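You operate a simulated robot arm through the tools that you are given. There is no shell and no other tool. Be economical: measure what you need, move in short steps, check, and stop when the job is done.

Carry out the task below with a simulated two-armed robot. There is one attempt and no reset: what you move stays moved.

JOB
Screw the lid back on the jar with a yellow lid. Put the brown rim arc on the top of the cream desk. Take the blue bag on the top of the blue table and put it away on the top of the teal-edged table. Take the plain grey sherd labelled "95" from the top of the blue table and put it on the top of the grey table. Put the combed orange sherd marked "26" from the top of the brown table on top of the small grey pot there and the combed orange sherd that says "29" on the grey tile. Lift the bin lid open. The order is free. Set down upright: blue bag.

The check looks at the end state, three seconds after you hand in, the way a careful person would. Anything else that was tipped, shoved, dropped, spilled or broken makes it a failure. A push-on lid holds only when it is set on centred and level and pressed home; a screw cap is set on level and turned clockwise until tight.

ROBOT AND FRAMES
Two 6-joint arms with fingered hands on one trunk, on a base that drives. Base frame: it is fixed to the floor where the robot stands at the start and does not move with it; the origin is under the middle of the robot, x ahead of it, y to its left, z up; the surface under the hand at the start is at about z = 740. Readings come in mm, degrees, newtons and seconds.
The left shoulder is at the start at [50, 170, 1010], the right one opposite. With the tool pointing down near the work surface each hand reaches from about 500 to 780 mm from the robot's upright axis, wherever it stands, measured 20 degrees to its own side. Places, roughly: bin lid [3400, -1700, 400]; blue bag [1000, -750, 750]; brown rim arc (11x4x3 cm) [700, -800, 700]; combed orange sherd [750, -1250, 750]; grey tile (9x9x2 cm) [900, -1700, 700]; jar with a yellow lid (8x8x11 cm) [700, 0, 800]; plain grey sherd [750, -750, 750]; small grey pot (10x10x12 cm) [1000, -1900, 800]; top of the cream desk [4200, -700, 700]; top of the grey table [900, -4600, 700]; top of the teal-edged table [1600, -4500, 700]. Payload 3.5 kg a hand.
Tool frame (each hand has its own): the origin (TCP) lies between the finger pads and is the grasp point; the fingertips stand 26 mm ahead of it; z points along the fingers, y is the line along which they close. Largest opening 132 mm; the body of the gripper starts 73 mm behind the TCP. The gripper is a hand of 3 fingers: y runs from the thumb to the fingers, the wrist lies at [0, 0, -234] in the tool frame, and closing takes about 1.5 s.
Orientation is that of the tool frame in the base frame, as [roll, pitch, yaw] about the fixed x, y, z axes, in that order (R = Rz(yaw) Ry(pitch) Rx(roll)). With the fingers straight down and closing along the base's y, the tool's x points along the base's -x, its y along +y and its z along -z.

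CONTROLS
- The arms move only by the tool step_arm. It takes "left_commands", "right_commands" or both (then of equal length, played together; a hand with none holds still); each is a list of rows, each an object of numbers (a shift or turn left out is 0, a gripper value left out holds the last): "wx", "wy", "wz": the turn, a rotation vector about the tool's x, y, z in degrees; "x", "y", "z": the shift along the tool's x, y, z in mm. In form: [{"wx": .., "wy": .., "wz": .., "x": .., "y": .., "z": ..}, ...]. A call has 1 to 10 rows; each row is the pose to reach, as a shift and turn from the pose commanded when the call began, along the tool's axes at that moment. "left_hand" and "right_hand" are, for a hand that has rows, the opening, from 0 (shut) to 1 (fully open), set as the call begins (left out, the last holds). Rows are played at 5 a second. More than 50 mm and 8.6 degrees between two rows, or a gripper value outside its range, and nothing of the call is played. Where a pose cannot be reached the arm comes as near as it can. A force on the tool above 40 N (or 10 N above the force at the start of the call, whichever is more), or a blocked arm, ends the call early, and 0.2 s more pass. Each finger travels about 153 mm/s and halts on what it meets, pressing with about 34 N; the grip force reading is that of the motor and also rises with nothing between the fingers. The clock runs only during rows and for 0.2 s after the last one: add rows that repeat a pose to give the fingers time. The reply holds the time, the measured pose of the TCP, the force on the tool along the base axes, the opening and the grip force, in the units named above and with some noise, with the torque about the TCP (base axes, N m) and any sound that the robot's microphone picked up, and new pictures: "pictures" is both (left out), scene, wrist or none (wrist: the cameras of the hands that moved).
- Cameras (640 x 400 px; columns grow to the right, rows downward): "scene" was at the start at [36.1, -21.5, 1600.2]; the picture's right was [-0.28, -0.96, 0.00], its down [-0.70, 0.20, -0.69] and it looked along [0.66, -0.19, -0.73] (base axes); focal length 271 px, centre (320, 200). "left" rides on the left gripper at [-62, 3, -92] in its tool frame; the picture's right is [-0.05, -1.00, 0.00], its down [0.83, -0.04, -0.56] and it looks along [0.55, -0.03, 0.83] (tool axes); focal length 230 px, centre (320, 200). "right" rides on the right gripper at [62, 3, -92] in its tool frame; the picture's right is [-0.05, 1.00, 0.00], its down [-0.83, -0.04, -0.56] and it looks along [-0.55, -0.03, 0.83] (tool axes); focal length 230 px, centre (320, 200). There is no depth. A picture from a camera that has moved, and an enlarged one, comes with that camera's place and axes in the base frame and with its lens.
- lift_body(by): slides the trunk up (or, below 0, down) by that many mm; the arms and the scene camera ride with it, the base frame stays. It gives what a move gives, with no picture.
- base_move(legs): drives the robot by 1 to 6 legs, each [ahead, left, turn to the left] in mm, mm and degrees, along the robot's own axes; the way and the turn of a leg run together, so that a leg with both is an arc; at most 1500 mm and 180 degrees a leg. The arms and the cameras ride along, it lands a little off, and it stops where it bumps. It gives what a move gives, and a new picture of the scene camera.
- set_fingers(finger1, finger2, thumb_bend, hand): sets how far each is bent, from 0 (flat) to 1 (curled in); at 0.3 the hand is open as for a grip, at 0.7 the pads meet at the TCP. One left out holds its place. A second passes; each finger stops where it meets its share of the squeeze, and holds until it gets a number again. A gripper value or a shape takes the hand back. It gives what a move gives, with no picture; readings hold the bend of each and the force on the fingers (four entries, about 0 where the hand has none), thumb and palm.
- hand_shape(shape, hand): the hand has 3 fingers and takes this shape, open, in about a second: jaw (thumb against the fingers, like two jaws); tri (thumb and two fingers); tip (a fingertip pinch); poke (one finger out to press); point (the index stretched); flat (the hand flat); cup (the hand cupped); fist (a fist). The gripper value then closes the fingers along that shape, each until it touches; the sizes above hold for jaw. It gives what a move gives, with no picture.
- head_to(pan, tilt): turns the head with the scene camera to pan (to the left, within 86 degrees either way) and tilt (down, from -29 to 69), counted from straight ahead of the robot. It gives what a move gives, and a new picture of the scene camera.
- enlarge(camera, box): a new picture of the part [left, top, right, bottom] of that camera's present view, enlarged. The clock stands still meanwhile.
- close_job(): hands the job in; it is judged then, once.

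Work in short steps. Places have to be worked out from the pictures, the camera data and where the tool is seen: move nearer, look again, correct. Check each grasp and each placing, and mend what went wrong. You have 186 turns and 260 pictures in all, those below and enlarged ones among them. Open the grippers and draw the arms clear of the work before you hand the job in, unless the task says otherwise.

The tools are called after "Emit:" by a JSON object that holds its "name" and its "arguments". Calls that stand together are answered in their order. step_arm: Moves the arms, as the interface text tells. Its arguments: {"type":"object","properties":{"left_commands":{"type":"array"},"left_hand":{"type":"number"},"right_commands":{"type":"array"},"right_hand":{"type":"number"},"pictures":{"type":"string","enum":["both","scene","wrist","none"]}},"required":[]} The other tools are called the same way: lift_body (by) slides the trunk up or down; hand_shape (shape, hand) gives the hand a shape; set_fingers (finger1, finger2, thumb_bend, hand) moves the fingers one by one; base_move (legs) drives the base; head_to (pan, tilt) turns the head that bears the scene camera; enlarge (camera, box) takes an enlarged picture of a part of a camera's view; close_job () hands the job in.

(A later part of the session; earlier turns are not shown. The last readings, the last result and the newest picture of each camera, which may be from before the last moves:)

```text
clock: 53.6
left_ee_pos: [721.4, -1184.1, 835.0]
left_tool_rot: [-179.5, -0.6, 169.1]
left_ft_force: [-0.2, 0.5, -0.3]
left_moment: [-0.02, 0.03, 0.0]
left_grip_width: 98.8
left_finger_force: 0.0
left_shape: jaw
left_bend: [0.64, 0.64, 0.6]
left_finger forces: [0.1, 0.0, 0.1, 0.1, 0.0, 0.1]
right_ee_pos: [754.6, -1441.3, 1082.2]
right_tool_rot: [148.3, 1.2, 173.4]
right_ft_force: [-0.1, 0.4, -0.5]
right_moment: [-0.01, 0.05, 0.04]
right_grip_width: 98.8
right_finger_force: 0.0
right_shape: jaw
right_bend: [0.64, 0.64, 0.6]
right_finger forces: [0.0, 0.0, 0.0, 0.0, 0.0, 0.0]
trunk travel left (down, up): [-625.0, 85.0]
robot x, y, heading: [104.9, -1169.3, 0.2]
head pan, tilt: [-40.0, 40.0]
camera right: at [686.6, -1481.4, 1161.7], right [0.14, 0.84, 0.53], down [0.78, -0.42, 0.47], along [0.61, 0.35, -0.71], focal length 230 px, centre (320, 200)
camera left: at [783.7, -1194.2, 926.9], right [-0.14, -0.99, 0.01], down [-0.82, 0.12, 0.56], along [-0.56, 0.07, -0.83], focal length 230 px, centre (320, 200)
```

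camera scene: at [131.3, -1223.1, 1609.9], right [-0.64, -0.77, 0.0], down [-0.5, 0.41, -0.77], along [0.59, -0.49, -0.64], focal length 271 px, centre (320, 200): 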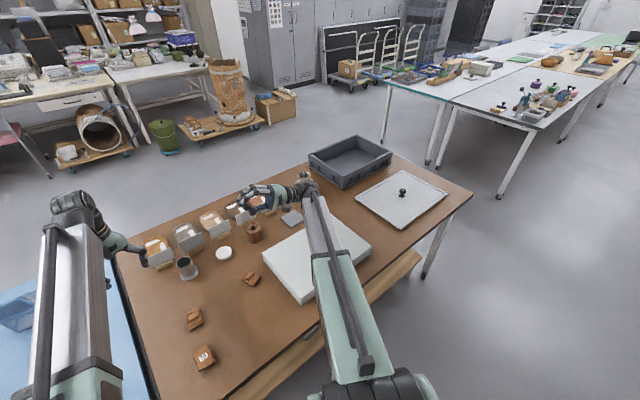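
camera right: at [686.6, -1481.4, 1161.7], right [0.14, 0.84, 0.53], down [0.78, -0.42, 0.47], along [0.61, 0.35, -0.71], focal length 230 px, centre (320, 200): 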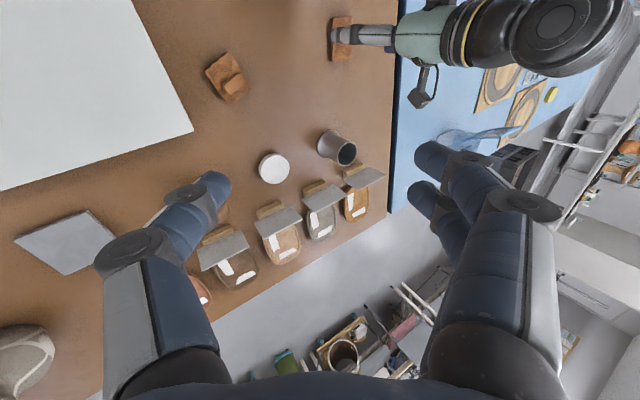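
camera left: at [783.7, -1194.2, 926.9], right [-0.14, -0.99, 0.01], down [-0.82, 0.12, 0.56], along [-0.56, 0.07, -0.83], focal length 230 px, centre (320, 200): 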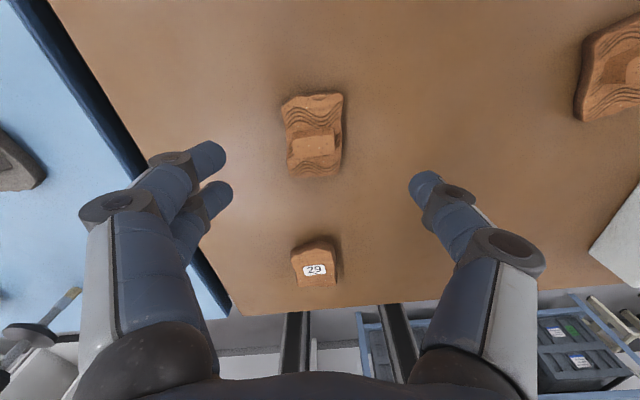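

Well aligned. I lower the left hand to TCP z≈770 and close on the plate's edges.

Emit:
{"name": "step_arm", "arguments": {"left_commands": [{"x": -4, "z": 30}, {"x": -4, "z": 55}, {"x": -4, "z": 65}, {"x": -4, "z": 65}], "right_commands": [{"wx": 8}, {"wx": 16}, {"wx": 24}, {"wx": 32}], "pictures": "none"}}

Emit:
{"name": "step_arm", "arguments": {"left_commands": [{}, {}, {}, {}, {}, {}], "left_hand": 0, "pictures": "wrist"}}

Emit:
{"name": "step_arm", "arguments": {"left_commands": [{"z": -20}, {"z": -60}, {"z": -110}, {"z": -160}, {"z": -200}], "pictures": "wrist"}}

```text
clock: 54.6
left_ee_pos: [723.5, -1186.7, 769.2]
left_tool_rot: [-179.5, -0.7, 169.1]
left_ft_force: [0.1, 0.4, 0.5]
left_moment: [0.01, 0.01, 0.02]
left_grip_width: 98.7
left_finger_force: 0.0
left_shape: jaw
left_bend: [0.64, 0.64, 0.6]
left_finger forces: [0.0, 0.1, 0.0, 0.0, 0.0, 0.0]
right_ee_pos: [754.3, -1443.2, 1082.8]
right_tool_rot: [-179.7, 1.3, 173.4]
right_ft_force: [0.3, -0.1, 0.8]
right_moment: [-0.03, 0.0, 0.02]
right_grip_width: 98.7
right_finger_force: 0.0
right_shape: jaw
right_bend: [0.64, 0.64, 0.6]
right_finger forces: [0.1, 0.0, 0.0, 0.1, 0.0, 0.0]
trunk travel left (down, up): [-625.0, 85.0]
robot x, y, heading: [105.9, -1170.9, 0.2]
head pan, tilt: [-40.0, 40.0]
```

```text
clock: 56.0
left_ee_pos: [724.9, -1186.5, 770.0]
left_tool_rot: [-179.5, -0.7, 169.0]
left_ft_force: [0.2, 0.6, 0.8]
left_moment: [-0.03, 0.0, 0.01]
left_grip_width: 36.7
left_finger_force: 33.7
left_shape: jaw
left_bend: [0.73, 0.74, 0.7]
left_finger forces: [15.4, 15.5, 0.0, 0.0, 30.6, 0.0]
right_ee_pos: [755.0, -1441.7, 1081.9]
right_tool_rot: [-180.0, 1.2, 173.6]
right_ft_force: [-0.8, -0.1, -0.3]
right_moment: [-0.01, -0.03, -0.02]
right_grip_width: 98.7
right_finger_force: 0.0
right_shape: jaw
right_bend: [0.64, 0.64, 0.6]
right_finger forces: [0.1, 0.0, 0.0, 0.0, 0.1, 0.0]
trunk travel left (down, up): [-625.0, 85.0]
robot x, y, heading: [107.6, -1168.6, 0.2]
head pan, tilt: [-40.0, 40.0]
camera left: at [787.0, -1195.5, 861.4], right [-0.14, -0.99, 0.01], down [-0.82, 0.12, 0.57], along [-0.56, 0.07, -0.82], focal length 230 px, centre (320, 200)
```

left: 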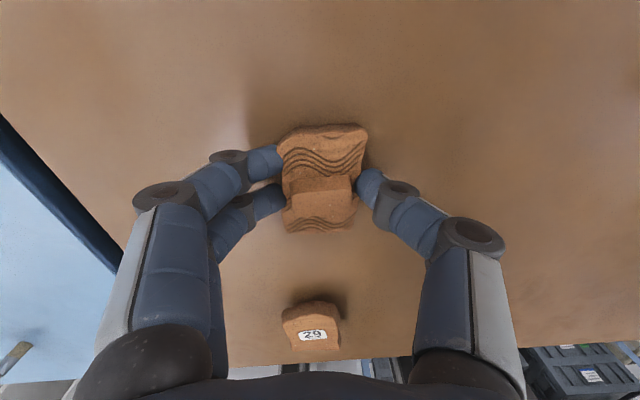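

```text
clock: 57.2
left_ee_pos: [726.4, -1184.8, 970.5]
left_tool_rot: [-179.5, -0.7, 169.1]
left_ft_force: [0.1, -0.2, -1.6]
left_moment: [0.07, -0.03, -0.01]
left_grip_width: 36.5
left_finger_force: 34.1
left_shape: jaw
left_bend: [0.73, 0.74, 0.7]
left_finger forces: [15.3, 15.2, 0.0, 0.1, 29.2, 0.0]
right_ee_pos: [754.6, -1441.8, 1082.7]
right_tool_rot: [-179.9, 1.2, 173.6]
right_ft_force: [-0.4, -0.4, -0.2]
right_moment: [0.0, -0.02, -0.01]
right_grip_width: 98.8
right_finger_force: 0.1
right_shape: jaw
right_bend: [0.64, 0.64, 0.6]
right_finger forces: [0.1, 0.0, 0.1, 0.1, 0.0, 0.1]
trunk travel left (down, up): [-625.0, 85.0]
robot x, y, heading: [108.9, -1169.2, 0.5]
head pan, tilt: [-40.0, 40.0]
camera left: at [789.1, -1193.3, 1062.2], right [-0.14, -0.99, 0.01], down [-0.82, 0.12, 0.57], along [-0.56, 0.07, -0.82], focal length 230 px, centre (320, 200)
```

left: 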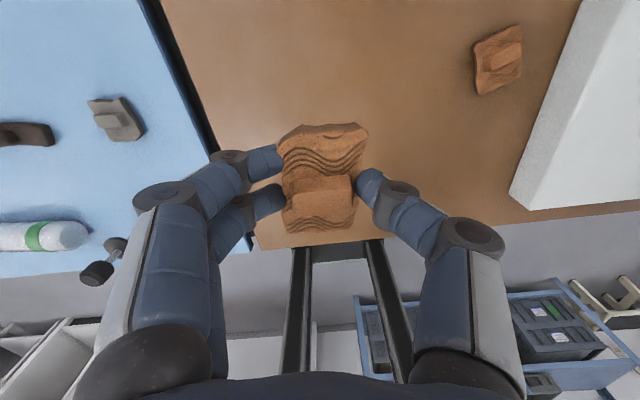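

The grip is firm now. I move the left hand to the left and roll it so that the underside faces the head camera.

Emit:
{"name": "step_arm", "arguments": {"left_commands": [{"x": 12, "y": 32, "z": -13, "wx": 5}, {"x": 24, "y": 64, "z": -26, "wx": 10}, {"x": 36, "y": 96, "z": -39, "wx": 15}, {"x": 48, "y": 128, "z": -52, "wx": 20}, {"x": 60, "y": 160, "z": -65, "wx": 25}, {"x": 72, "y": 192, "z": -78, "wx": 30}, {"x": 84, "y": 224, "z": -91, "wx": 36}, {"x": 96, "y": 256, "z": -104, "wx": 42}, {"x": 108, "y": 288, "z": -117, "wx": 48}], "pictures": "none"}}

Emit:
{"name": "step_arm", "arguments": {"left_commands": [{"wx": 7}, {"wx": 14}, {"wx": 21}, {"wx": 28}, {"wx": 35}, {"wx": 42}, {"wx": 49}, {"wx": 56}], "pictures": "none"}}

Emit:
{"name": "head_to", "arguments": {"pan": 35, "tilt": 40}}

```text
clock: 59.2
left_ee_pos: [707.8, -928.9, 1028.3]
left_tool_rot: [-132.3, 1.1, 171.0]
left_ft_force: [0.6, 0.6, -1.4]
left_moment: [0.02, 0.01, 0.01]
left_grip_width: 33.8
left_finger_force: 33.7
left_shape: jaw
left_bend: [0.74, 0.74, 0.71]
left_finger forces: [14.5, 15.4, 0.0, 0.0, 34.2, 0.0]
left hand out of reach, approached as far as the arm can: row 7, 8, 9
right_ee_pos: [754.0, -1442.4, 1081.5]
right_tool_rot: [-179.9, 1.3, 173.5]
right_ft_force: [-1.2, -0.3, -0.1]
right_moment: [0.0, 0.01, 0.0]
right_grip_width: 98.5
right_finger_force: 0.1
right_shape: jaw
right_bend: [0.64, 0.64, 0.6]
right_finger forces: [0.1, 0.0, 0.1, 0.1, 0.0, 0.0]
trunk travel left (down, up): [-625.0, 85.0]
robot x, y, heading: [104.5, -1168.8, 0.2]
head pan, tilt: [-40.0, 40.0]
```

```text
clock: 61.0
left_ee_pos: [752.6, -1034.8, 1043.0]
left_tool_rot: [-76.0, -1.8, 173.4]
left_ft_force: [0.2, -0.2, -0.4]
left_moment: [0.02, -0.04, -0.03]
left_grip_width: 33.8
left_finger_force: 33.9
left_shape: jaw
left_bend: [0.74, 0.74, 0.71]
left_finger forces: [14.4, 15.4, 0.1, 0.0, 33.7, 0.0]
left hand out of reach, approached as far as the arm can: row 1, 2, 3, 4, 5, 6, 7, 8
right_ee_pos: [754.6, -1442.4, 1081.5]
right_tool_rot: [-179.9, 1.2, 173.5]
right_ft_force: [0.1, 0.0, -0.2]
right_moment: [0.0, 0.01, -0.04]
right_grip_width: 98.7
right_finger_force: 0.1
right_shape: jaw
right_bend: [0.64, 0.64, 0.6]
right_finger forces: [0.0, 0.0, 0.0, 0.1, 0.1, 0.0]
trunk travel left (down, up): [-625.0, 85.0]
robot x, y, heading: [104.4, -1170.1, 0.4]
head pan, tilt: [-40.0, 40.0]
```

```text
clock: 62.5
left_ee_pos: [752.9, -1035.1, 1044.9]
left_tool_rot: [-76.1, -1.8, 173.4]
left_ft_force: [0.4, -0.7, -0.3]
left_moment: [0.03, -0.02, -0.02]
left_grip_width: 33.6
left_finger_force: 34.2
left_shape: jaw
left_bend: [0.74, 0.74, 0.71]
left_finger forces: [14.3, 15.5, 0.0, 0.1, 33.6, 0.0]
right_ee_pos: [755.3, -1442.9, 1081.4]
right_tool_rot: [-179.9, 1.1, 173.5]
right_ft_force: [-0.6, 0.8, 0.0]
right_moment: [0.0, 0.04, 0.01]
right_grip_width: 98.4
right_finger_force: 0.0
right_shape: jaw
right_bend: [0.64, 0.64, 0.6]
right_finger forces: [0.0, 0.1, 0.0, 0.0, 0.0, 0.0]
trunk travel left (down, up): [-625.0, 85.0]
robot x, y, heading: [105.1, -1171.8, 0.2]
head pan, tilt: [35.0, 40.0]
camera scene: at [135.2, -1119.8, 1609.9], right [0.58, -0.82, 0.0], down [-0.52, -0.37, -0.77], along [0.63, 0.44, -0.64], focal length 271 px, centre (320, 200)
```

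scene: 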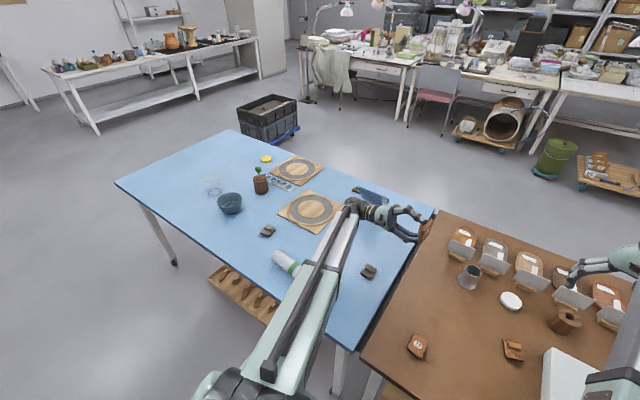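

The sherd is seen edge-on. I turn the left hand 45° back toward the head (the right hand is well clear).

Emit:
{"name": "step_arm", "arguments": {"left_commands": [{"wy": 8}, {"wy": 16}, {"wy": 24}, {"wy": 32}, {"wy": 40}, {"wy": 48}], "pictures": "none"}}

Emit:
{"name": "head_to", "arguments": {"pan": 0, "tilt": 45}}

```text
clock: 63.9
left_ee_pos: [752.6, -1034.0, 1043.7]
left_tool_rot: [-76.1, -1.7, 173.5]
left_ft_force: [0.2, 0.0, -0.6]
left_moment: [0.0, 0.01, 0.02]
left_grip_width: 33.6
left_finger_force: 34.1
left_shape: jaw
left_bend: [0.74, 0.74, 0.71]
left_finger forces: [14.4, 15.5, 0.1, 0.0, 33.8, 0.0]
left hand out of reach, approached as far as the arm can: row 1, 2, 3, 4, 5, 6
right_ee_pos: [754.8, -1441.8, 1081.6]
right_tool_rot: [-180.0, 1.2, 173.5]
right_ft_force: [0.6, -0.9, 0.1]
right_moment: [0.01, 0.0, 0.0]
right_grip_width: 98.6
right_finger_force: 0.1
right_shape: jaw
right_bend: [0.64, 0.64, 0.6]
right_finger forces: [0.1, 0.0, 0.0, 0.0, 0.1, 0.0]
trunk travel left (down, up): [-625.0, 85.0]
robot x, y, heading: [106.5, -1170.6, 0.2]
head pan, tilt: [35.0, 40.0]
```

```text
clock: 64.9
left_ee_pos: [752.3, -1034.0, 1043.7]
left_tool_rot: [-76.0, -1.9, 173.5]
left_ft_force: [-0.6, 0.3, 0.2]
left_moment: [-0.01, -0.02, 0.02]
left_grip_width: 33.5
left_finger_force: 34.2
left_shape: jaw
left_bend: [0.74, 0.74, 0.71]
left_finger forces: [14.4, 15.5, 0.0, 0.0, 33.6, 0.0]
right_ee_pos: [754.2, -1441.9, 1081.4]
right_tool_rot: [-179.9, 1.2, 173.5]
right_ft_force: [0.0, 0.3, -0.1]
right_moment: [0.01, 0.03, 0.05]
right_grip_width: 98.5
right_finger_force: 0.0
right_shape: jaw
right_bend: [0.64, 0.64, 0.6]
right_finger forces: [0.0, 0.1, 0.0, 0.1, 0.0, 0.1]
trunk travel left (down, up): [-625.0, 85.0]
robot x, y, heading: [109.6, -1169.4, 0.2]
head pan, tilt: [0.0, 45.0]
camera scene: at [147.2, -1168.3, 1602.7], right [0.01, -1.0, 0.0], down [-0.71, 0.0, -0.71], along [0.71, 0.0, -0.71], focal length 271 px, centre (320, 200)
```

scene: 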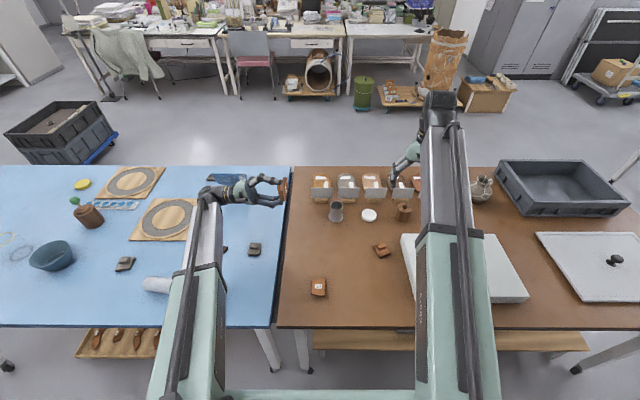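

The left wrist is at its limit. Instead I bring the right camera round to look at the left sherd's underside.

Emit:
{"name": "step_arm", "arguments": {"right_commands": [{"x": 22, "y": 20, "z": -8, "wx": -5.5}, {"x": 44, "y": 40, "z": -17, "wx": -11}, {"x": 66, "y": 61, "z": -25, "wx": -16.5}, {"x": 88, "y": 82, "z": -34, "wx": -22}, {"x": 110, "y": 102, "z": -42, "wx": -28}, {"x": 132, "y": 123, "z": -51, "wx": -34}, {"x": 154, "y": 144, "z": -60, "wx": -40}, {"x": 174, "y": 164, "z": -68, "wx": -45}, {"x": 174, "y": 164, "z": -68, "wx": -45}], "pictures": "wrist"}}

```text
clock: 66.9
left_ee_pos: [751.5, -1034.0, 1043.5]
left_tool_rot: [-76.1, -1.8, 173.5]
left_ft_force: [-0.2, 0.1, -1.0]
left_moment: [-0.03, 0.02, 0.01]
left_grip_width: 33.7
left_finger_force: 34.0
left_shape: jaw
left_bend: [0.74, 0.74, 0.71]
left_finger forces: [14.5, 15.5, 0.0, 0.0, 33.7, 0.1]
right_ee_pos: [598.8, -1259.3, 1146.3]
right_tool_rot: [134.9, 1.2, 173.6]
right_ft_force: [0.8, -1.5, -0.1]
right_moment: [-0.01, -0.02, -0.03]
right_grip_width: 98.6
right_finger_force: 0.1
right_shape: jaw
right_bend: [0.64, 0.64, 0.6]
right_finger forces: [0.1, 0.0, 0.0, 0.1, 0.0, 0.1]
trunk travel left (down, up): [-625.0, 85.0]
robot x, y, heading: [105.1, -1169.0, 0.4]
head pan, tilt: [0.0, 45.0]
camera right: at [529.9, -1315.9, 1213.1], right [0.12, 0.7, 0.71], down [0.77, -0.51, 0.38], along [0.63, 0.5, -0.6], focal length 230 px, centre (320, 200)
```

right: 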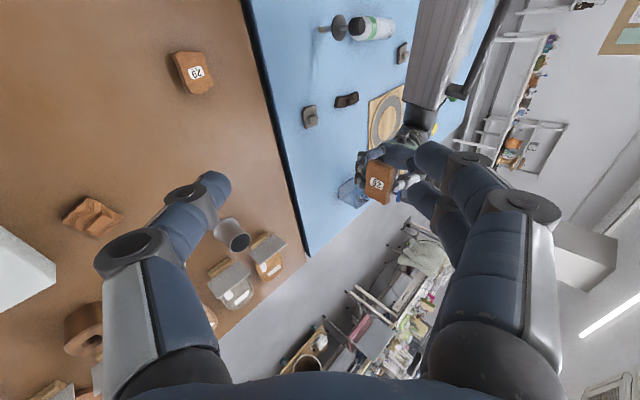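

Emit:
{"name": "enlarge", "arguments": {"camera": "right", "box": [340, 150, 420, 210]}}

Emit:
{"name": "enlarge", "arguments": {"camera": "right", "box": [40, 40, 240, 260]}}

```text
6.67 times, centred on (380, 180) of right
camera zoom: at [529.9, -1315.9, 1213.1], right [0.12, 0.7, 0.71], down [0.77, -0.51, 0.38], along [0.63, 0.5, -0.6], focal length 1534 px, centre (-80, 333)
```

zoom: 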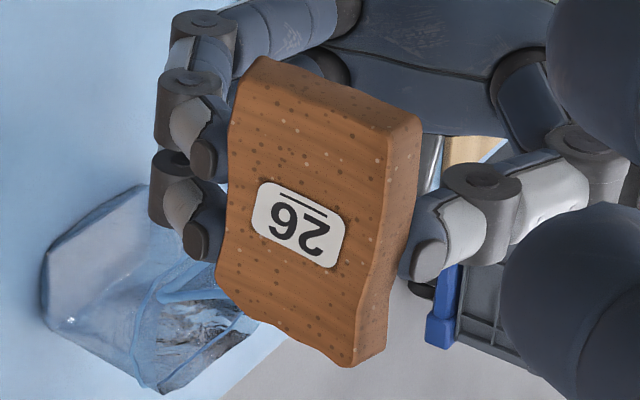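

```text
1.82 times, centred on (140, 150) of right
camera zoom: at [529.9, -1315.9, 1213.1], right [0.12, 0.7, 0.71], down [0.77, -0.51, 0.38], along [0.63, 0.5, -0.6], focal length 418 px, centre (647, 291)
```

zoom: 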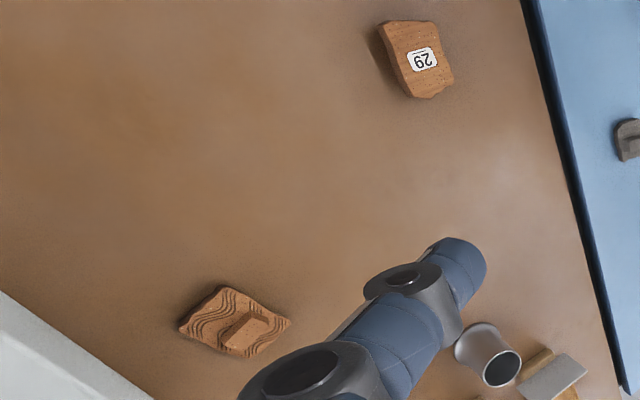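

It is "26". I turn both hands back upright; the right hand goes over the dropped sherd to put it back where it stood.

Emit:
{"name": "step_arm", "arguments": {"left_commands": [{"wx": -8}, {"wx": -16}, {"wx": -24}, {"wx": -32}, {"wx": -40}, {"wx": -48}, {"wx": -56}, {"wx": -64}, {"wx": -72}, {"wx": -80}], "right_commands": [{"x": -15, "y": -23, "z": 5, "wx": 5}, {"x": -29, "y": -45, "z": 10, "wx": 10}, {"x": -44, "y": -68, "z": 15, "wx": 15}, {"x": -58, "y": -91, "z": 20, "wx": 20}, {"x": -73, "y": -113, "z": 25, "wx": 25}, {"x": -88, "y": -136, "z": 30, "wx": 30}, {"x": -102, "y": -159, "z": 35, "wx": 35}, {"x": -117, "y": -182, "z": 40, "wx": 40}, {"x": -131, "y": -204, "z": 45, "wx": 45}, {"x": -146, "y": -227, "z": 50, "wx": 45}], "pictures": "none"}}

Emit:
{"name": "step_arm", "arguments": {"left_commands": [{"wx": -8}, {"wx": -16}, {"wx": -24}], "right_commands": [{}, {}, {}], "pictures": "both"}}

```text
clock: 69.1
left_ee_pos: [753.1, -1035.1, 1044.8]
left_tool_rot: [-156.1, -1.8, 173.5]
left_ft_force: [0.1, 0.0, -0.7]
left_moment: [0.02, -0.03, 0.02]
left_grip_width: 33.6
left_finger_force: 34.0
left_shape: jaw
left_bend: [0.74, 0.74, 0.71]
left_finger forces: [14.0, 15.3, 0.0, 0.1, 32.9, 0.0]
right_ee_pos: [734.2, -1400.4, 953.6]
right_tool_rot: [-179.7, 1.2, 173.5]
right_ft_force: [-0.4, -0.4, 1.1]
right_moment: [0.01, -0.03, -0.01]
right_grip_width: 99.0
right_finger_force: 0.0
right_shape: jaw
right_bend: [0.64, 0.64, 0.6]
right_finger forces: [0.0, 0.0, 0.0, 0.0, 0.0, 0.1]
trunk travel left (down, up): [-625.0, 85.0]
robot x, y, heading: [109.4, -1169.4, 0.5]
head pan, tilt: [0.0, 45.0]
```

```text
clock: 69.9
left_ee_pos: [752.5, -1034.9, 1044.1]
left_tool_rot: [179.8, -1.8, 173.6]
left_ft_force: [0.0, 0.4, -1.1]
left_moment: [0.03, -0.01, -0.01]
left_grip_width: 33.6
left_finger_force: 34.0
left_shape: jaw
left_bend: [0.74, 0.74, 0.71]
left_finger forces: [14.1, 15.2, 0.0, 0.0, 33.0, 0.0]
right_ee_pos: [735.1, -1400.6, 953.5]
right_tool_rot: [-179.9, 1.2, 173.6]
right_ft_force: [-0.1, 0.2, -0.7]
right_moment: [0.0, 0.02, 0.03]
right_grip_width: 98.8
right_finger_force: 0.1
right_shape: jaw
right_bend: [0.64, 0.64, 0.6]
right_finger forces: [0.0, 0.0, 0.1, 0.1, 0.0, 0.1]
trunk travel left (down, up): [-625.0, 85.0]
robot x, y, heading: [104.6, -1171.2, 0.5]
head pan, tilt: [0.0, 45.0]
camera scene: at [147.1, -1168.8, 1602.6], right [0.01, -1.0, 0.0], down [-0.71, 0.0, -0.71], along [0.71, 0.0, -0.71], focal length 271 px, centre (320, 200)
camera right: at [672.1, -1391.4, 1045.1], right [0.17, 0.99, 0.0], down [0.81, -0.14, 0.57], along [0.56, -0.1, -0.82], focal length 230 px, centre (320, 200)
camera left: at [817.6, -1039.4, 1135.3], right [-0.06, -1.0, -0.01], down [-0.81, 0.05, 0.58], along [-0.58, 0.04, -0.81], focal length 230 px, centre (320, 200)
```

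scene: 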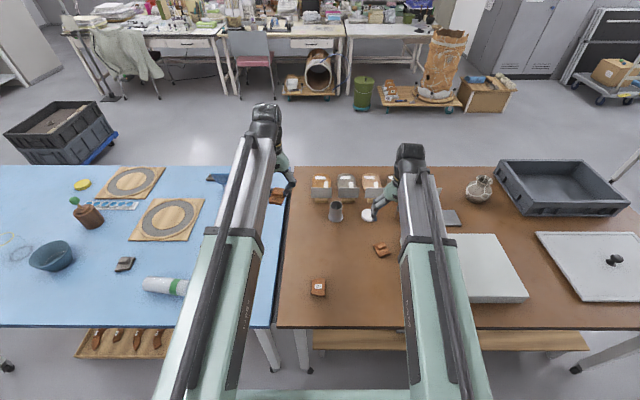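
right: 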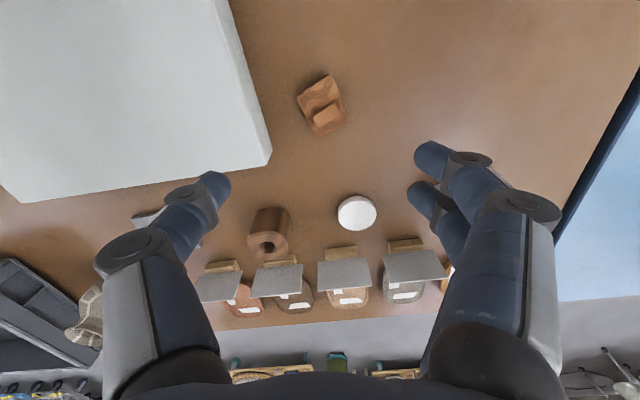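
left: 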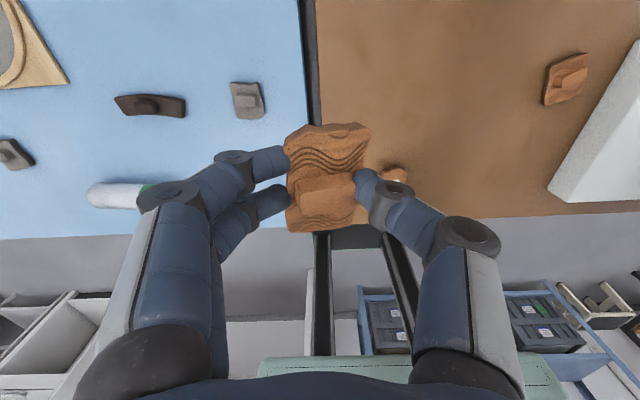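

The dropped sherd is right under the hand, turned about +16°. I turn the hand to match and descend partway for a check.

Emit:
{"name": "step_arm", "arguments": {"right_commands": [{"wz": -6, "z": 10}, {"wz": -12, "z": 30}, {"wz": -18, "z": 60}, {"wz": -22.3, "z": 100}, {"wz": -22.3, "z": 130}, {"wz": -22.3, "z": 130}], "right_hand": 0.58, "pictures": "wrist"}}

```text
clock: 71.3
left_ee_pos: [752.2, -1034.9, 1045.4]
left_tool_rot: [179.9, -1.8, 173.5]
left_ft_force: [-0.3, 0.1, -1.1]
left_moment: [0.02, -0.02, 0.0]
left_grip_width: 33.4
left_finger_force: 33.6
left_shape: jaw
left_bend: [0.74, 0.74, 0.71]
left_finger forces: [14.1, 15.2, 0.0, 0.1, 32.9, 0.0]
right_ee_pos: [735.6, -1402.3, 823.3]
right_tool_rot: [-179.4, 1.1, -164.2]
right_ft_force: [-0.5, 0.4, -0.4]
right_moment: [0.0, 0.0, 0.01]
right_grip_width: 77.2
right_finger_force: 0.0
right_shape: jaw
right_bend: [0.71, 0.71, 0.7]
right_finger forces: [0.0, 0.0, 0.1, 0.0, 0.0, 0.0]
trunk travel left (down, up): [-625.0, 85.0]
robot x, y, heading: [103.5, -1171.5, 0.4]
head pan, tilt: [0.0, 45.0]
camera right: at [674.5, -1415.6, 915.3], right [-0.22, 0.97, -0.01], down [0.8, 0.19, 0.57], along [0.56, 0.12, -0.82], focal length 230 px, centre (320, 200)
```

right: 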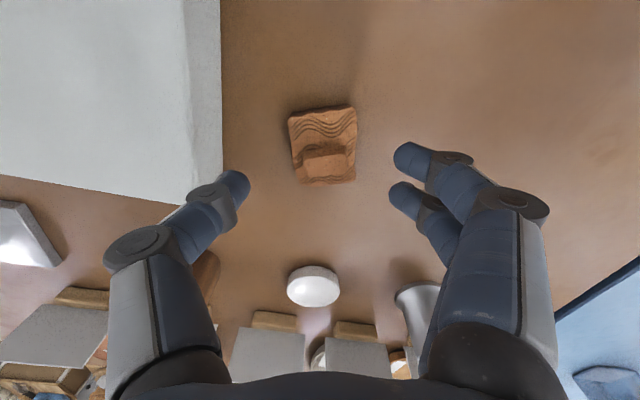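

Aligned. I narrow the hand a bit (the white block is near the thumb), lower to z≈770 and grip.

Emit:
{"name": "step_arm", "arguments": {"right_commands": [{"x": -4.4, "y": 2}, {"x": -4.4, "y": 2, "z": 25}, {"x": -4.4, "y": 2, "z": 45}, {"x": -4.4, "y": 2, "z": 53}, {"x": -4.4, "y": 2, "z": 53}], "right_hand": 0.5, "pictures": "wrist"}}

Emit:
{"name": "step_arm", "arguments": {"right_commands": [{}, {}, {}, {}, {}], "right_hand": 0, "pictures": "wrist"}}

```text
clock: 72.5
left_ee_pos: [751.3, -1034.3, 1043.4]
left_tool_rot: [179.9, -1.8, 173.5]
left_ft_force: [-0.5, -0.7, -1.2]
left_moment: [0.02, 0.01, 0.01]
left_grip_width: 33.7
left_finger_force: 33.8
left_shape: jaw
left_bend: [0.74, 0.74, 0.71]
left_finger forces: [14.0, 15.2, 0.0, 0.1, 32.8, 0.0]
right_ee_pos: [741.5, -1398.7, 771.6]
right_tool_rot: [-179.6, 1.0, -164.1]
right_ft_force: [-0.2, 0.0, 0.6]
right_moment: [0.0, -0.03, -0.02]
right_grip_width: 66.6
right_finger_force: 0.1
right_shape: jaw
right_bend: [0.73, 0.73, 0.7]
right_finger forces: [0.1, 0.1, 0.0, 0.1, 0.0, 0.0]
trunk travel left (down, up): [-625.0, 85.0]
robot x, y, heading: [105.7, -1167.1, 0.2]
head pan, tilt: [0.0, 45.0]
camera right: at [679.4, -1412.4, 862.7], right [-0.22, 0.98, -0.01], down [0.8, 0.19, 0.57], along [0.56, 0.12, -0.82], focal length 230 px, centre (320, 200)
```

right: 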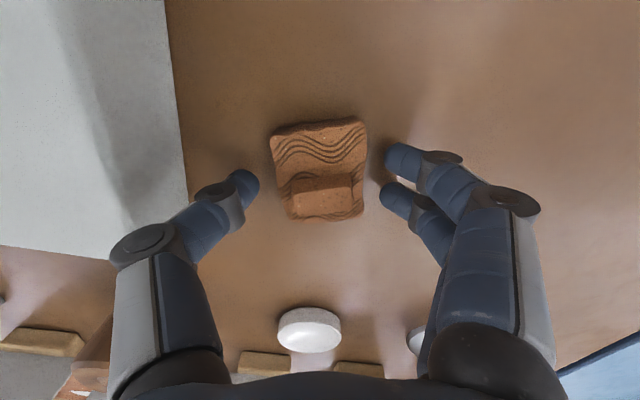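

```text
clock: 73.7
left_ee_pos: [753.6, -1033.4, 1046.2]
left_tool_rot: [179.9, -1.8, 173.6]
left_ft_force: [-0.1, -1.0, -0.2]
left_moment: [-0.03, 0.0, -0.01]
left_grip_width: 33.7
left_finger_force: 34.5
left_shape: jaw
left_bend: [0.74, 0.74, 0.71]
left_finger forces: [14.1, 15.2, 0.0, 0.1, 32.8, 0.0]
right_ee_pos: [741.2, -1397.1, 772.0]
right_tool_rot: [-179.4, 1.1, -164.2]
right_ft_force: [-0.4, -0.1, 5.5]
right_moment: [-0.01, -0.01, 0.04]
right_grip_width: 40.2
right_finger_force: 34.0
right_shape: jaw
right_bend: [0.74, 0.74, 0.7]
right_finger forces: [15.1, 15.8, 0.1, 0.0, 26.5, 0.0]
trunk travel left (down, up): [-625.0, 85.0]
robot x, y, heading: [108.2, -1168.3, 0.1]
head pan, tilt: [0.0, 45.0]
camera right: at [679.2, -1412.3, 863.3], right [-0.22, 0.98, -0.01], down [0.8, 0.19, 0.57], along [0.56, 0.12, -0.82], focal length 230 px, centre (320, 200)
```

right: 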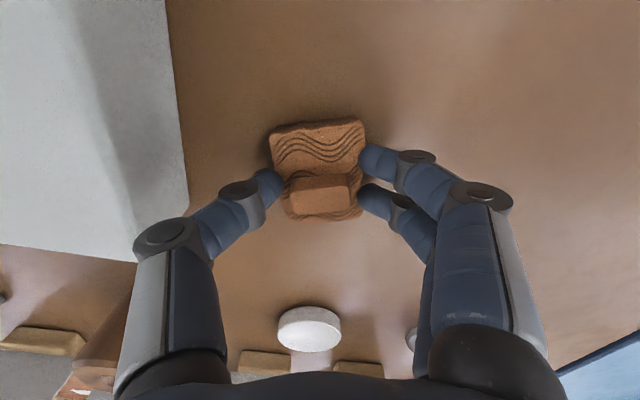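

Firm grip. I lift it a little, carry it to its former place at [766,-1341], turn it back, and set it down.

Emit:
{"name": "step_arm", "arguments": {"right_commands": [{"z": -30}, {"x": -17, "y": 24, "z": -35, "wz": 6}, {"x": -35, "y": 48, "z": -35, "wz": 13}, {"x": -35, "y": 48, "z": -15, "wz": 13}, {"x": -35, "y": 48, "z": -4, "wz": 13}, {"x": -35, "y": 48, "z": -1, "wz": 13}, {"x": -35, "y": 48, "z": -1, "wz": 13}], "pictures": "none"}}

Emit:
{"name": "step_arm", "arguments": {"right_commands": [{}, {}, {}, {}], "right_hand": 0.5, "pictures": "none"}}

Emit:
{"name": "step_arm", "arguments": {"right_commands": [{"z": -40}, {"z": -80}, {"z": -120}, {"z": -150}], "pictures": "both"}}

```text
clock: 75.3
left_ee_pos: [752.8, -1034.5, 1045.6]
left_tool_rot: [179.8, -1.8, 173.5]
left_ft_force: [0.4, 0.1, -0.3]
left_moment: [0.01, -0.04, -0.01]
left_grip_width: 33.5
left_finger_force: 33.9
left_shape: jaw
left_bend: [0.74, 0.74, 0.71]
left_finger forces: [14.2, 15.2, 0.0, 0.0, 32.9, 0.0]
right_ee_pos: [762.1, -1342.7, 774.2]
right_tool_rot: [-179.7, 1.3, -177.3]
right_ft_force: [1.0, -0.6, 15.4]
right_moment: [-0.38, -0.03, 0.05]
right_grip_width: 36.3
right_finger_force: 33.6
right_shape: jaw
right_bend: [0.74, 0.74, 0.71]
right_finger forces: [13.1, 12.9, 0.1, 0.0, 44.9, 0.0]
trunk travel left (down, up): [-625.0, 85.0]
robot x, y, heading: [107.0, -1169.9, 0.5]
head pan, tilt: [0.0, 45.0]
```

```text
clock: 76.3
left_ee_pos: [752.8, -1034.0, 1044.5]
left_tool_rot: [179.9, -1.9, 173.6]
left_ft_force: [0.6, 0.1, -0.1]
left_moment: [0.03, 0.0, 0.01]
left_grip_width: 33.8
left_finger_force: 34.1
left_shape: jaw
left_bend: [0.74, 0.74, 0.71]
left_finger forces: [14.1, 15.3, 0.0, 0.0, 33.0, 0.0]
right_ee_pos: [761.8, -1343.8, 771.0]
right_tool_rot: [-179.8, 1.1, -177.2]
right_ft_force: [0.0, -0.8, -0.7]
right_moment: [0.02, 0.02, 0.0]
right_grip_width: 65.1
right_finger_force: 0.0
right_shape: jaw
right_bend: [0.73, 0.73, 0.7]
right_finger forces: [0.0, 0.0, 0.0, 0.0, 0.1, 0.0]
trunk travel left (down, up): [-625.0, 85.0]
robot x, y, heading: [107.1, -1171.2, 0.5]
head pan, tilt: [0.0, 45.0]
```

```text
clock: 77.3
left_ee_pos: [751.9, -1034.6, 1044.7]
left_tool_rot: [179.9, -1.9, 173.5]
left_ft_force: [-0.1, 0.1, -0.7]
left_moment: [-0.02, 0.02, -0.02]
left_grip_width: 33.5
left_finger_force: 34.4
left_shape: jaw
left_bend: [0.74, 0.74, 0.71]
left_finger forces: [14.1, 15.2, 0.1, 0.0, 33.0, 0.0]
right_ee_pos: [759.9, -1341.1, 921.5]
right_tool_rot: [-179.7, 1.1, -177.1]
right_ft_force: [-0.6, 0.0, -0.7]
right_moment: [-0.01, 0.02, 0.0]
right_grip_width: 65.5
right_finger_force: 0.1
right_shape: jaw
right_bend: [0.73, 0.73, 0.7]
right_finger forces: [0.0, 0.0, 0.1, 0.0, 0.0, 0.0]
trunk travel left (down, up): [-625.0, 85.0]
robot x, y, heading: [102.4, -1169.1, 0.3]
head pan, tilt: [0.0, 45.0]
camera scene: at [147.0, -1168.4, 1602.6], right [0.01, -1.0, 0.0], down [-0.71, 0.0, -0.71], along [0.71, 0.0, -0.71], focal length 271 px, centre (320, 200)
camera right: at [694.9, -1341.7, 1013.2], right [0.0, 1.0, 0.0], down [0.82, 0.0, 0.57], along [0.57, -0.01, -0.82], focal length 230 px, centre (320, 200)
```

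scene: 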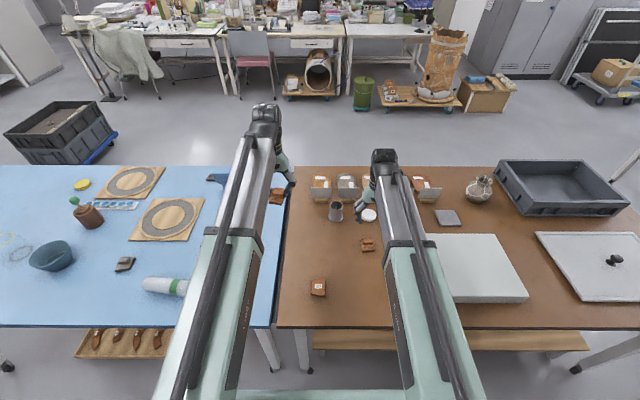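
right: 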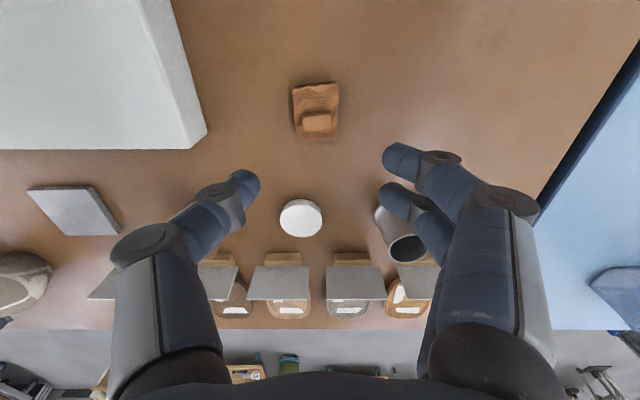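

The sherd is back in place. For "29" (about [590,-1162]) I back the base 100 mm and move the left hand (holding "26") aside while the right goes over "29".

Emit:
{"name": "base_move", "arguments": {"legs": [[-100, 0, 0]]}}

Emit:
{"name": "step_arm", "arguments": {"left_commands": [{"y": 30}, {"y": 60}, {"y": 90}, {"y": 120}, {"y": 140}, {"y": 140}], "right_commands": [{"x": 11, "y": 0}, {"x": 24, "y": 35}, {"x": 37, "y": 70}, {"x": 48, "y": 105}, {"x": 60, "y": 140}, {"x": 70, "y": 178}], "right_hand": 0.75, "pictures": "wrist"}}

```text
clock: 78.4
left_ee_pos: [650.1, -1036.0, 1045.8]
left_tool_rot: [179.9, -1.7, 173.5]
left_ft_force: [-0.8, -0.4, -0.1]
left_moment: [-0.01, -0.02, -0.01]
left_grip_width: 33.7
left_finger_force: 33.5
left_shape: jaw
left_bend: [0.74, 0.74, 0.71]
left_finger forces: [14.1, 15.2, 0.0, 0.0, 33.0, 0.1]
right_ee_pos: [655.2, -1343.0, 922.7]
right_tool_rot: [-179.6, 1.2, -177.3]
right_ft_force: [-0.2, 0.0, 0.0]
right_moment: [0.01, -0.06, -0.03]
right_grip_width: 65.4
right_finger_force: 0.1
right_shape: jaw
right_bend: [0.73, 0.73, 0.7]
right_finger forces: [0.1, 0.1, 0.0, 0.1, 0.1, 0.0]
trunk travel left (down, up): [-625.0, 85.0]
robot x, y, heading: [6.9, -1170.1, 0.6]
head pan, tilt: [0.0, 45.0]
camera scene: at [43.8, -1169.0, 1602.7], right [0.01, -1.0, 0.0], down [-0.71, 0.0, -0.71], along [0.71, 0.0, -0.71], focal length 271 px, centre (320, 200)
```

scene: 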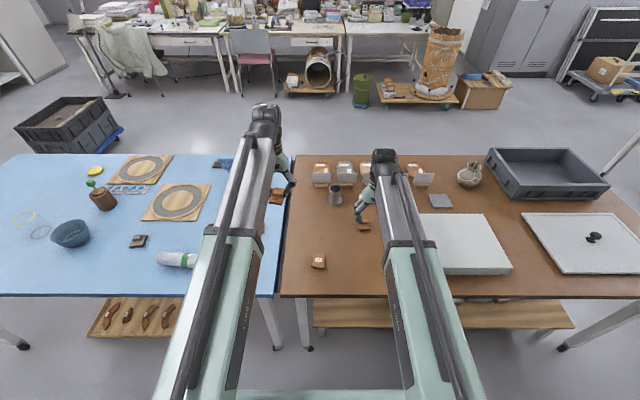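

```text
clock: 79.8
left_ee_pos: [667.9, -894.6, 1045.1]
left_tool_rot: [180.0, -1.7, 173.5]
left_ft_force: [-0.3, 0.2, -1.6]
left_moment: [0.03, -0.02, 0.01]
left_grip_width: 33.5
left_finger_force: 34.0
left_shape: jaw
left_bend: [0.74, 0.74, 0.71]
left_finger forces: [14.1, 15.3, 0.0, 0.0, 32.9, 0.0]
right_ee_pos: [578.1, -1166.8, 919.7]
right_tool_rot: [-179.7, 1.1, -177.3]
right_ft_force: [0.2, -0.8, -0.9]
right_moment: [0.02, -0.03, -0.02]
right_grip_width: 98.7
right_finger_force: 0.1
right_shape: jaw
right_bend: [0.64, 0.64, 0.6]
right_finger forces: [0.0, 0.0, 0.0, 0.0, 0.1, 0.1]
trunk travel left (down, up): [-625.0, 85.0]
robot x, y, heading: [8.8, -1165.8, 0.2]
head pan, tilt: [0.0, 45.0]
camera right: at [515.1, -1166.8, 1010.9], right [0.0, 1.0, 0.0], down [0.82, 0.0, 0.57], along [0.57, -0.01, -0.82], focal length 230 px, centre (320, 200)
camera left: at [732.7, -899.3, 1135.7], right [-0.06, -1.0, 0.0], down [-0.81, 0.05, 0.58], along [-0.58, 0.04, -0.81], focal length 230 px, centre (320, 200)
```

right: 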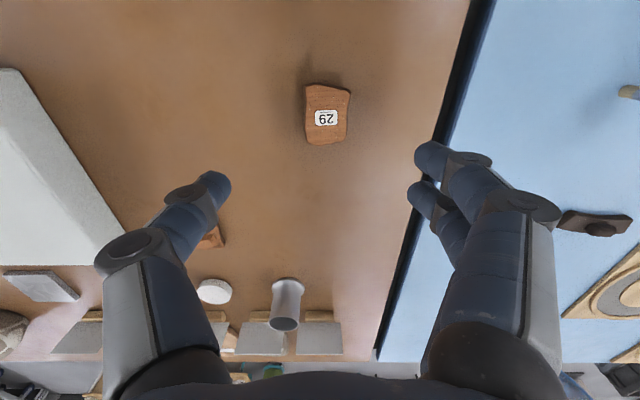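
left: 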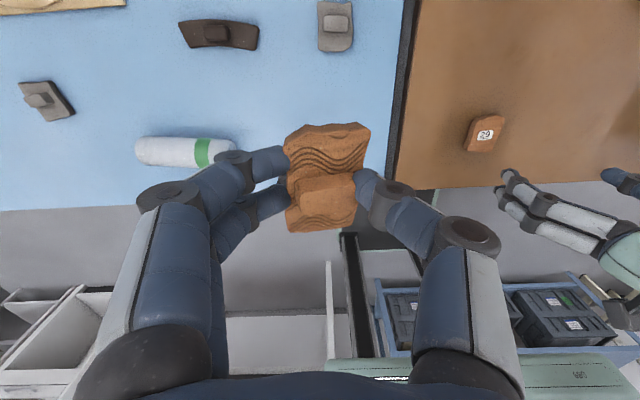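

I zoom in on "29" to see how it lies (it may rest on its ridge).

Emit:
{"name": "enlarge", "arguments": {"camera": "right", "box": [290, 70, 370, 150]}}

Emit:
{"name": "enlarge", "arguments": {"camera": "left", "box": [450, 100, 520, 160]}}

```text
5.00 times, centred on (330, 110) of right
camera zoom: at [515.1, -1166.8, 1010.9], right [0.0, 1.0, 0.0], down [0.82, 0.0, 0.57], along [0.57, -0.01, -0.82], focal length 1150 px, centre (270, 650)
```

zoom: 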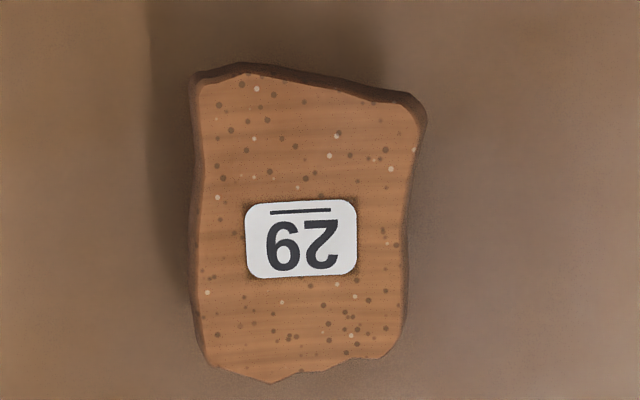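

```text
6.67 times, centred on (485, 130) of left
camera zoom: at [732.7, -899.3, 1135.7], right [-0.06, -1.0, 0.0], down [-0.81, 0.05, 0.58], along [-0.58, 0.04, -0.81], focal length 1534 px, centre (-780, 667)
```

zoom: 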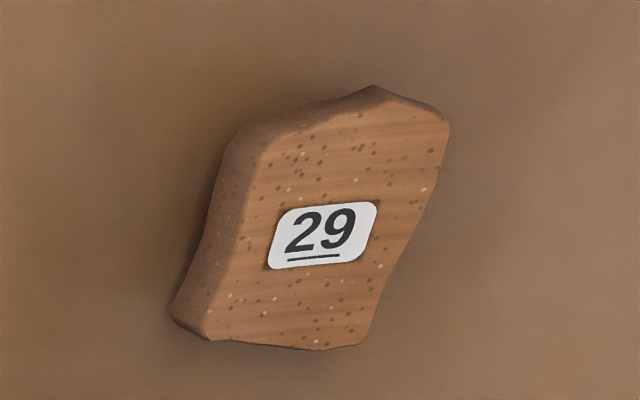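

"29" rests on its ridge, plate slightly raised and tilted. I lower the right hand over it and grip its edges.

Emit:
{"name": "step_arm", "arguments": {"right_commands": [{"x": -2, "y": 5, "z": 45}, {"x": -2, "y": 5, "z": 90}, {"x": -2, "y": 5, "z": 125}, {"x": -2, "y": 5, "z": 142}, {"x": -2, "y": 5, "z": 147}, {"x": -2, "y": 5, "z": 147}], "pictures": "wrist"}}

Emit:
{"name": "step_arm", "arguments": {"right_commands": [{}, {}, {}, {}, {}, {}], "right_hand": 0, "pictures": "none"}}

Emit:
{"name": "step_arm", "arguments": {"right_commands": [{"z": -20}, {"z": -60}, {"z": -110}, {"z": -160}, {"z": -200}], "pictures": "wrist"}}

```text
clock: 81.2
left_ee_pos: [667.7, -894.5, 1045.0]
left_tool_rot: [179.9, -1.8, 173.5]
left_ft_force: [-0.2, -0.1, 0.0]
left_moment: [0.01, 0.01, 0.02]
left_grip_width: 33.5
left_finger_force: 34.3
left_shape: jaw
left_bend: [0.74, 0.74, 0.71]
left_finger forces: [14.1, 15.2, 0.0, 0.0, 32.9, 0.0]
right_ee_pos: [582.2, -1164.3, 771.9]
right_tool_rot: [-179.7, 1.0, -177.3]
right_ft_force: [0.5, 0.1, 0.3]
right_moment: [0.03, 0.01, -0.02]
right_grip_width: 98.6
right_finger_force: 0.1
right_shape: jaw
right_bend: [0.64, 0.64, 0.6]
right_finger forces: [0.0, 0.0, 0.0, 0.0, 0.0, 0.0]
trunk travel left (down, up): [-625.0, 85.0]
robot x, y, heading: [5.1, -1168.0, 0.3]
head pan, tilt: [0.0, 45.0]
camera right: at [519.7, -1163.2, 864.0], right [0.0, 1.0, 0.0], down [0.82, 0.0, 0.57], along [0.57, -0.01, -0.82], focal length 230 px, centre (320, 200)
```

right: 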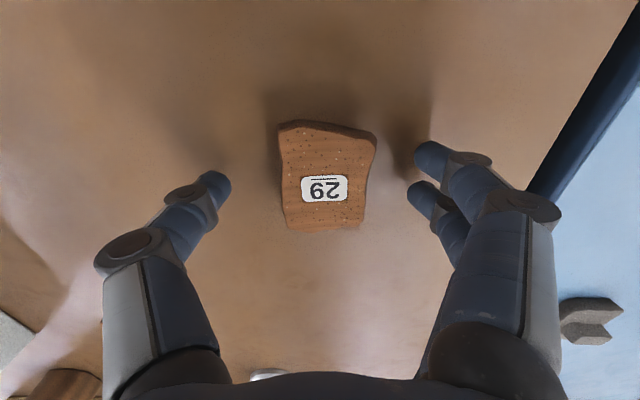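

```text
clock: 82.6
left_ee_pos: [667.8, -894.3, 1044.7]
left_tool_rot: [180.0, -1.9, 173.5]
left_ft_force: [-0.1, -0.6, -0.7]
left_moment: [0.02, 0.03, -0.01]
left_grip_width: 33.2
left_finger_force: 34.2
left_shape: jaw
left_bend: [0.74, 0.74, 0.71]
left_finger forces: [14.2, 15.1, 0.0, 0.1, 32.9, 0.0]
right_ee_pos: [582.8, -1163.5, 773.0]
right_tool_rot: [-179.8, 1.1, -177.1]
right_ft_force: [0.3, 0.5, 0.1]
right_moment: [-0.01, -0.04, -0.05]
right_grip_width: 40.4
right_finger_force: 34.0
right_shape: jaw
right_bend: [0.74, 0.73, 0.7]
right_finger forces: [14.9, 15.1, 0.1, 0.0, 30.4, 0.0]
trunk travel left (down, up): [-625.0, 85.0]
robot x, y, heading: [7.0, -1170.5, 0.5]
head pan, tilt: [0.0, 45.0]
```

```text
clock: 83.8
left_ee_pos: [667.3, -894.9, 1045.0]
left_tool_rot: [179.9, -1.8, 173.6]
left_ft_force: [0.2, -0.7, -1.0]
left_moment: [-0.04, -0.03, -0.01]
left_grip_width: 33.5
left_finger_force: 33.5
left_shape: jaw
left_bend: [0.74, 0.74, 0.71]
left_finger forces: [14.1, 15.2, 0.0, 0.0, 32.9, 0.0]
right_ee_pos: [580.4, -1162.2, 973.2]
right_tool_rot: [-179.8, 1.1, -177.2]
right_ft_force: [0.4, -0.2, -1.0]
right_moment: [0.0, -0.01, -0.03]
right_grip_width: 39.9
right_finger_force: 33.9
right_shape: jaw
right_bend: [0.74, 0.73, 0.7]
right_finger forces: [14.9, 15.0, 0.0, 0.0, 30.2, 0.0]
trunk travel left (down, up): [-625.0, 85.0]
robot x, y, heading: [6.5, -1166.7, 0.3]
head pan, tilt: [0.0, 45.0]
camera right: at [517.0, -1162.6, 1065.2], right [0.0, 1.0, 0.0], down [0.82, 0.0, 0.57], along [0.57, -0.01, -0.82], focal length 230 px, centre (320, 200)
```

right: 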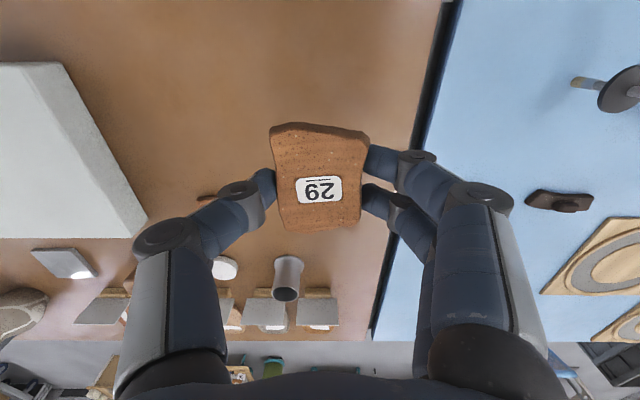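

"29" is held, still tilted as it lay. Next to the tile: I drive to the right and then ahead so the tile comes within the right hand's reach.

Emit:
{"name": "base_move", "arguments": {"legs": [[0, -385, 0], [190, 0, 0]]}}

Emit:
{"name": "step_arm", "arguments": {"right_commands": [{"x": -30, "y": -30}, {"x": -60, "y": -60}, {"x": -90, "y": -90}, {"x": -110, "y": -120}, {"x": -110, "y": -150}, {"x": -110, "y": -150}], "pictures": "wrist"}}

```text
clock: 87.4
left_ee_pos: [861.7, -1280.9, 1043.8]
left_tool_rot: [179.9, -1.8, 173.5]
left_ft_force: [-0.4, 0.3, -1.4]
left_moment: [-0.02, 0.02, -0.01]
left_grip_width: 33.5
left_finger_force: 34.1
left_shape: jaw
left_bend: [0.74, 0.74, 0.71]
left_finger forces: [14.1, 15.2, 0.0, 0.1, 32.9, 0.0]
right_ee_pos: [774.6, -1549.4, 973.2]
right_tool_rot: [-179.8, 1.2, -177.2]
right_ft_force: [0.3, 0.0, -0.3]
right_moment: [-0.01, 0.05, 0.03]
right_grip_width: 40.3
right_finger_force: 34.0
right_shape: jaw
right_bend: [0.74, 0.73, 0.7]
right_finger forces: [14.7, 15.1, 0.1, 0.1, 30.2, 0.1]
trunk travel left (down, up): [-625.0, 85.0]
robot x, y, heading: [199.9, -1556.5, 0.4]
head pan, tilt: [0.0, 45.0]
camera scene: at [240.6, -1555.2, 1602.6], right [0.01, -1.0, 0.0], down [-0.71, 0.0, -0.71], along [0.71, 0.0, -0.71], focal length 271 px, centre (320, 200)
```

scene: 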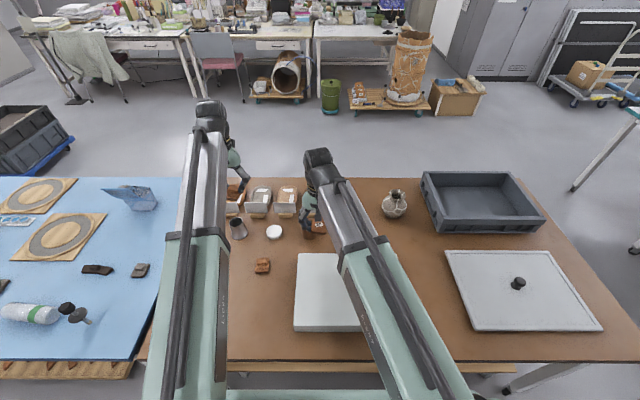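

```text
clock: 88.8
left_ee_pos: [860.7, -1281.9, 1044.8]
left_tool_rot: [179.9, -1.9, 173.5]
left_ft_force: [0.0, 0.5, -1.6]
left_moment: [0.0, 0.03, 0.03]
left_grip_width: 33.9
left_finger_force: 33.8
left_shape: jaw
left_bend: [0.74, 0.74, 0.71]
left_finger forces: [14.2, 15.3, 0.0, 0.0, 32.8, 0.0]
right_ee_pos: [891.2, -1694.3, 973.6]
right_tool_rot: [-179.6, 1.0, -177.3]
right_ft_force: [0.0, 0.5, -0.9]
right_moment: [0.0, 0.01, 0.02]
right_grip_width: 39.9
right_finger_force: 34.2
right_shape: jaw
right_bend: [0.74, 0.73, 0.7]
right_finger forces: [14.8, 15.1, 0.1, 0.0, 30.3, 0.1]
trunk travel left (down, up): [-625.0, 85.0]
robot x, y, heading: [201.3, -1556.0, 0.3]
head pan, tilt: [0.0, 45.0]
camera right: at [827.1, -1694.4, 1066.8], right [0.0, 1.0, 0.0], down [0.82, 0.0, 0.57], along [0.57, -0.01, -0.82], focal length 230 px, centre (320, 200)
```

right: 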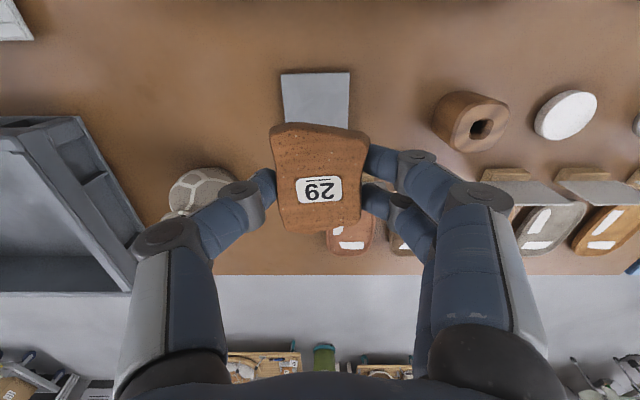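

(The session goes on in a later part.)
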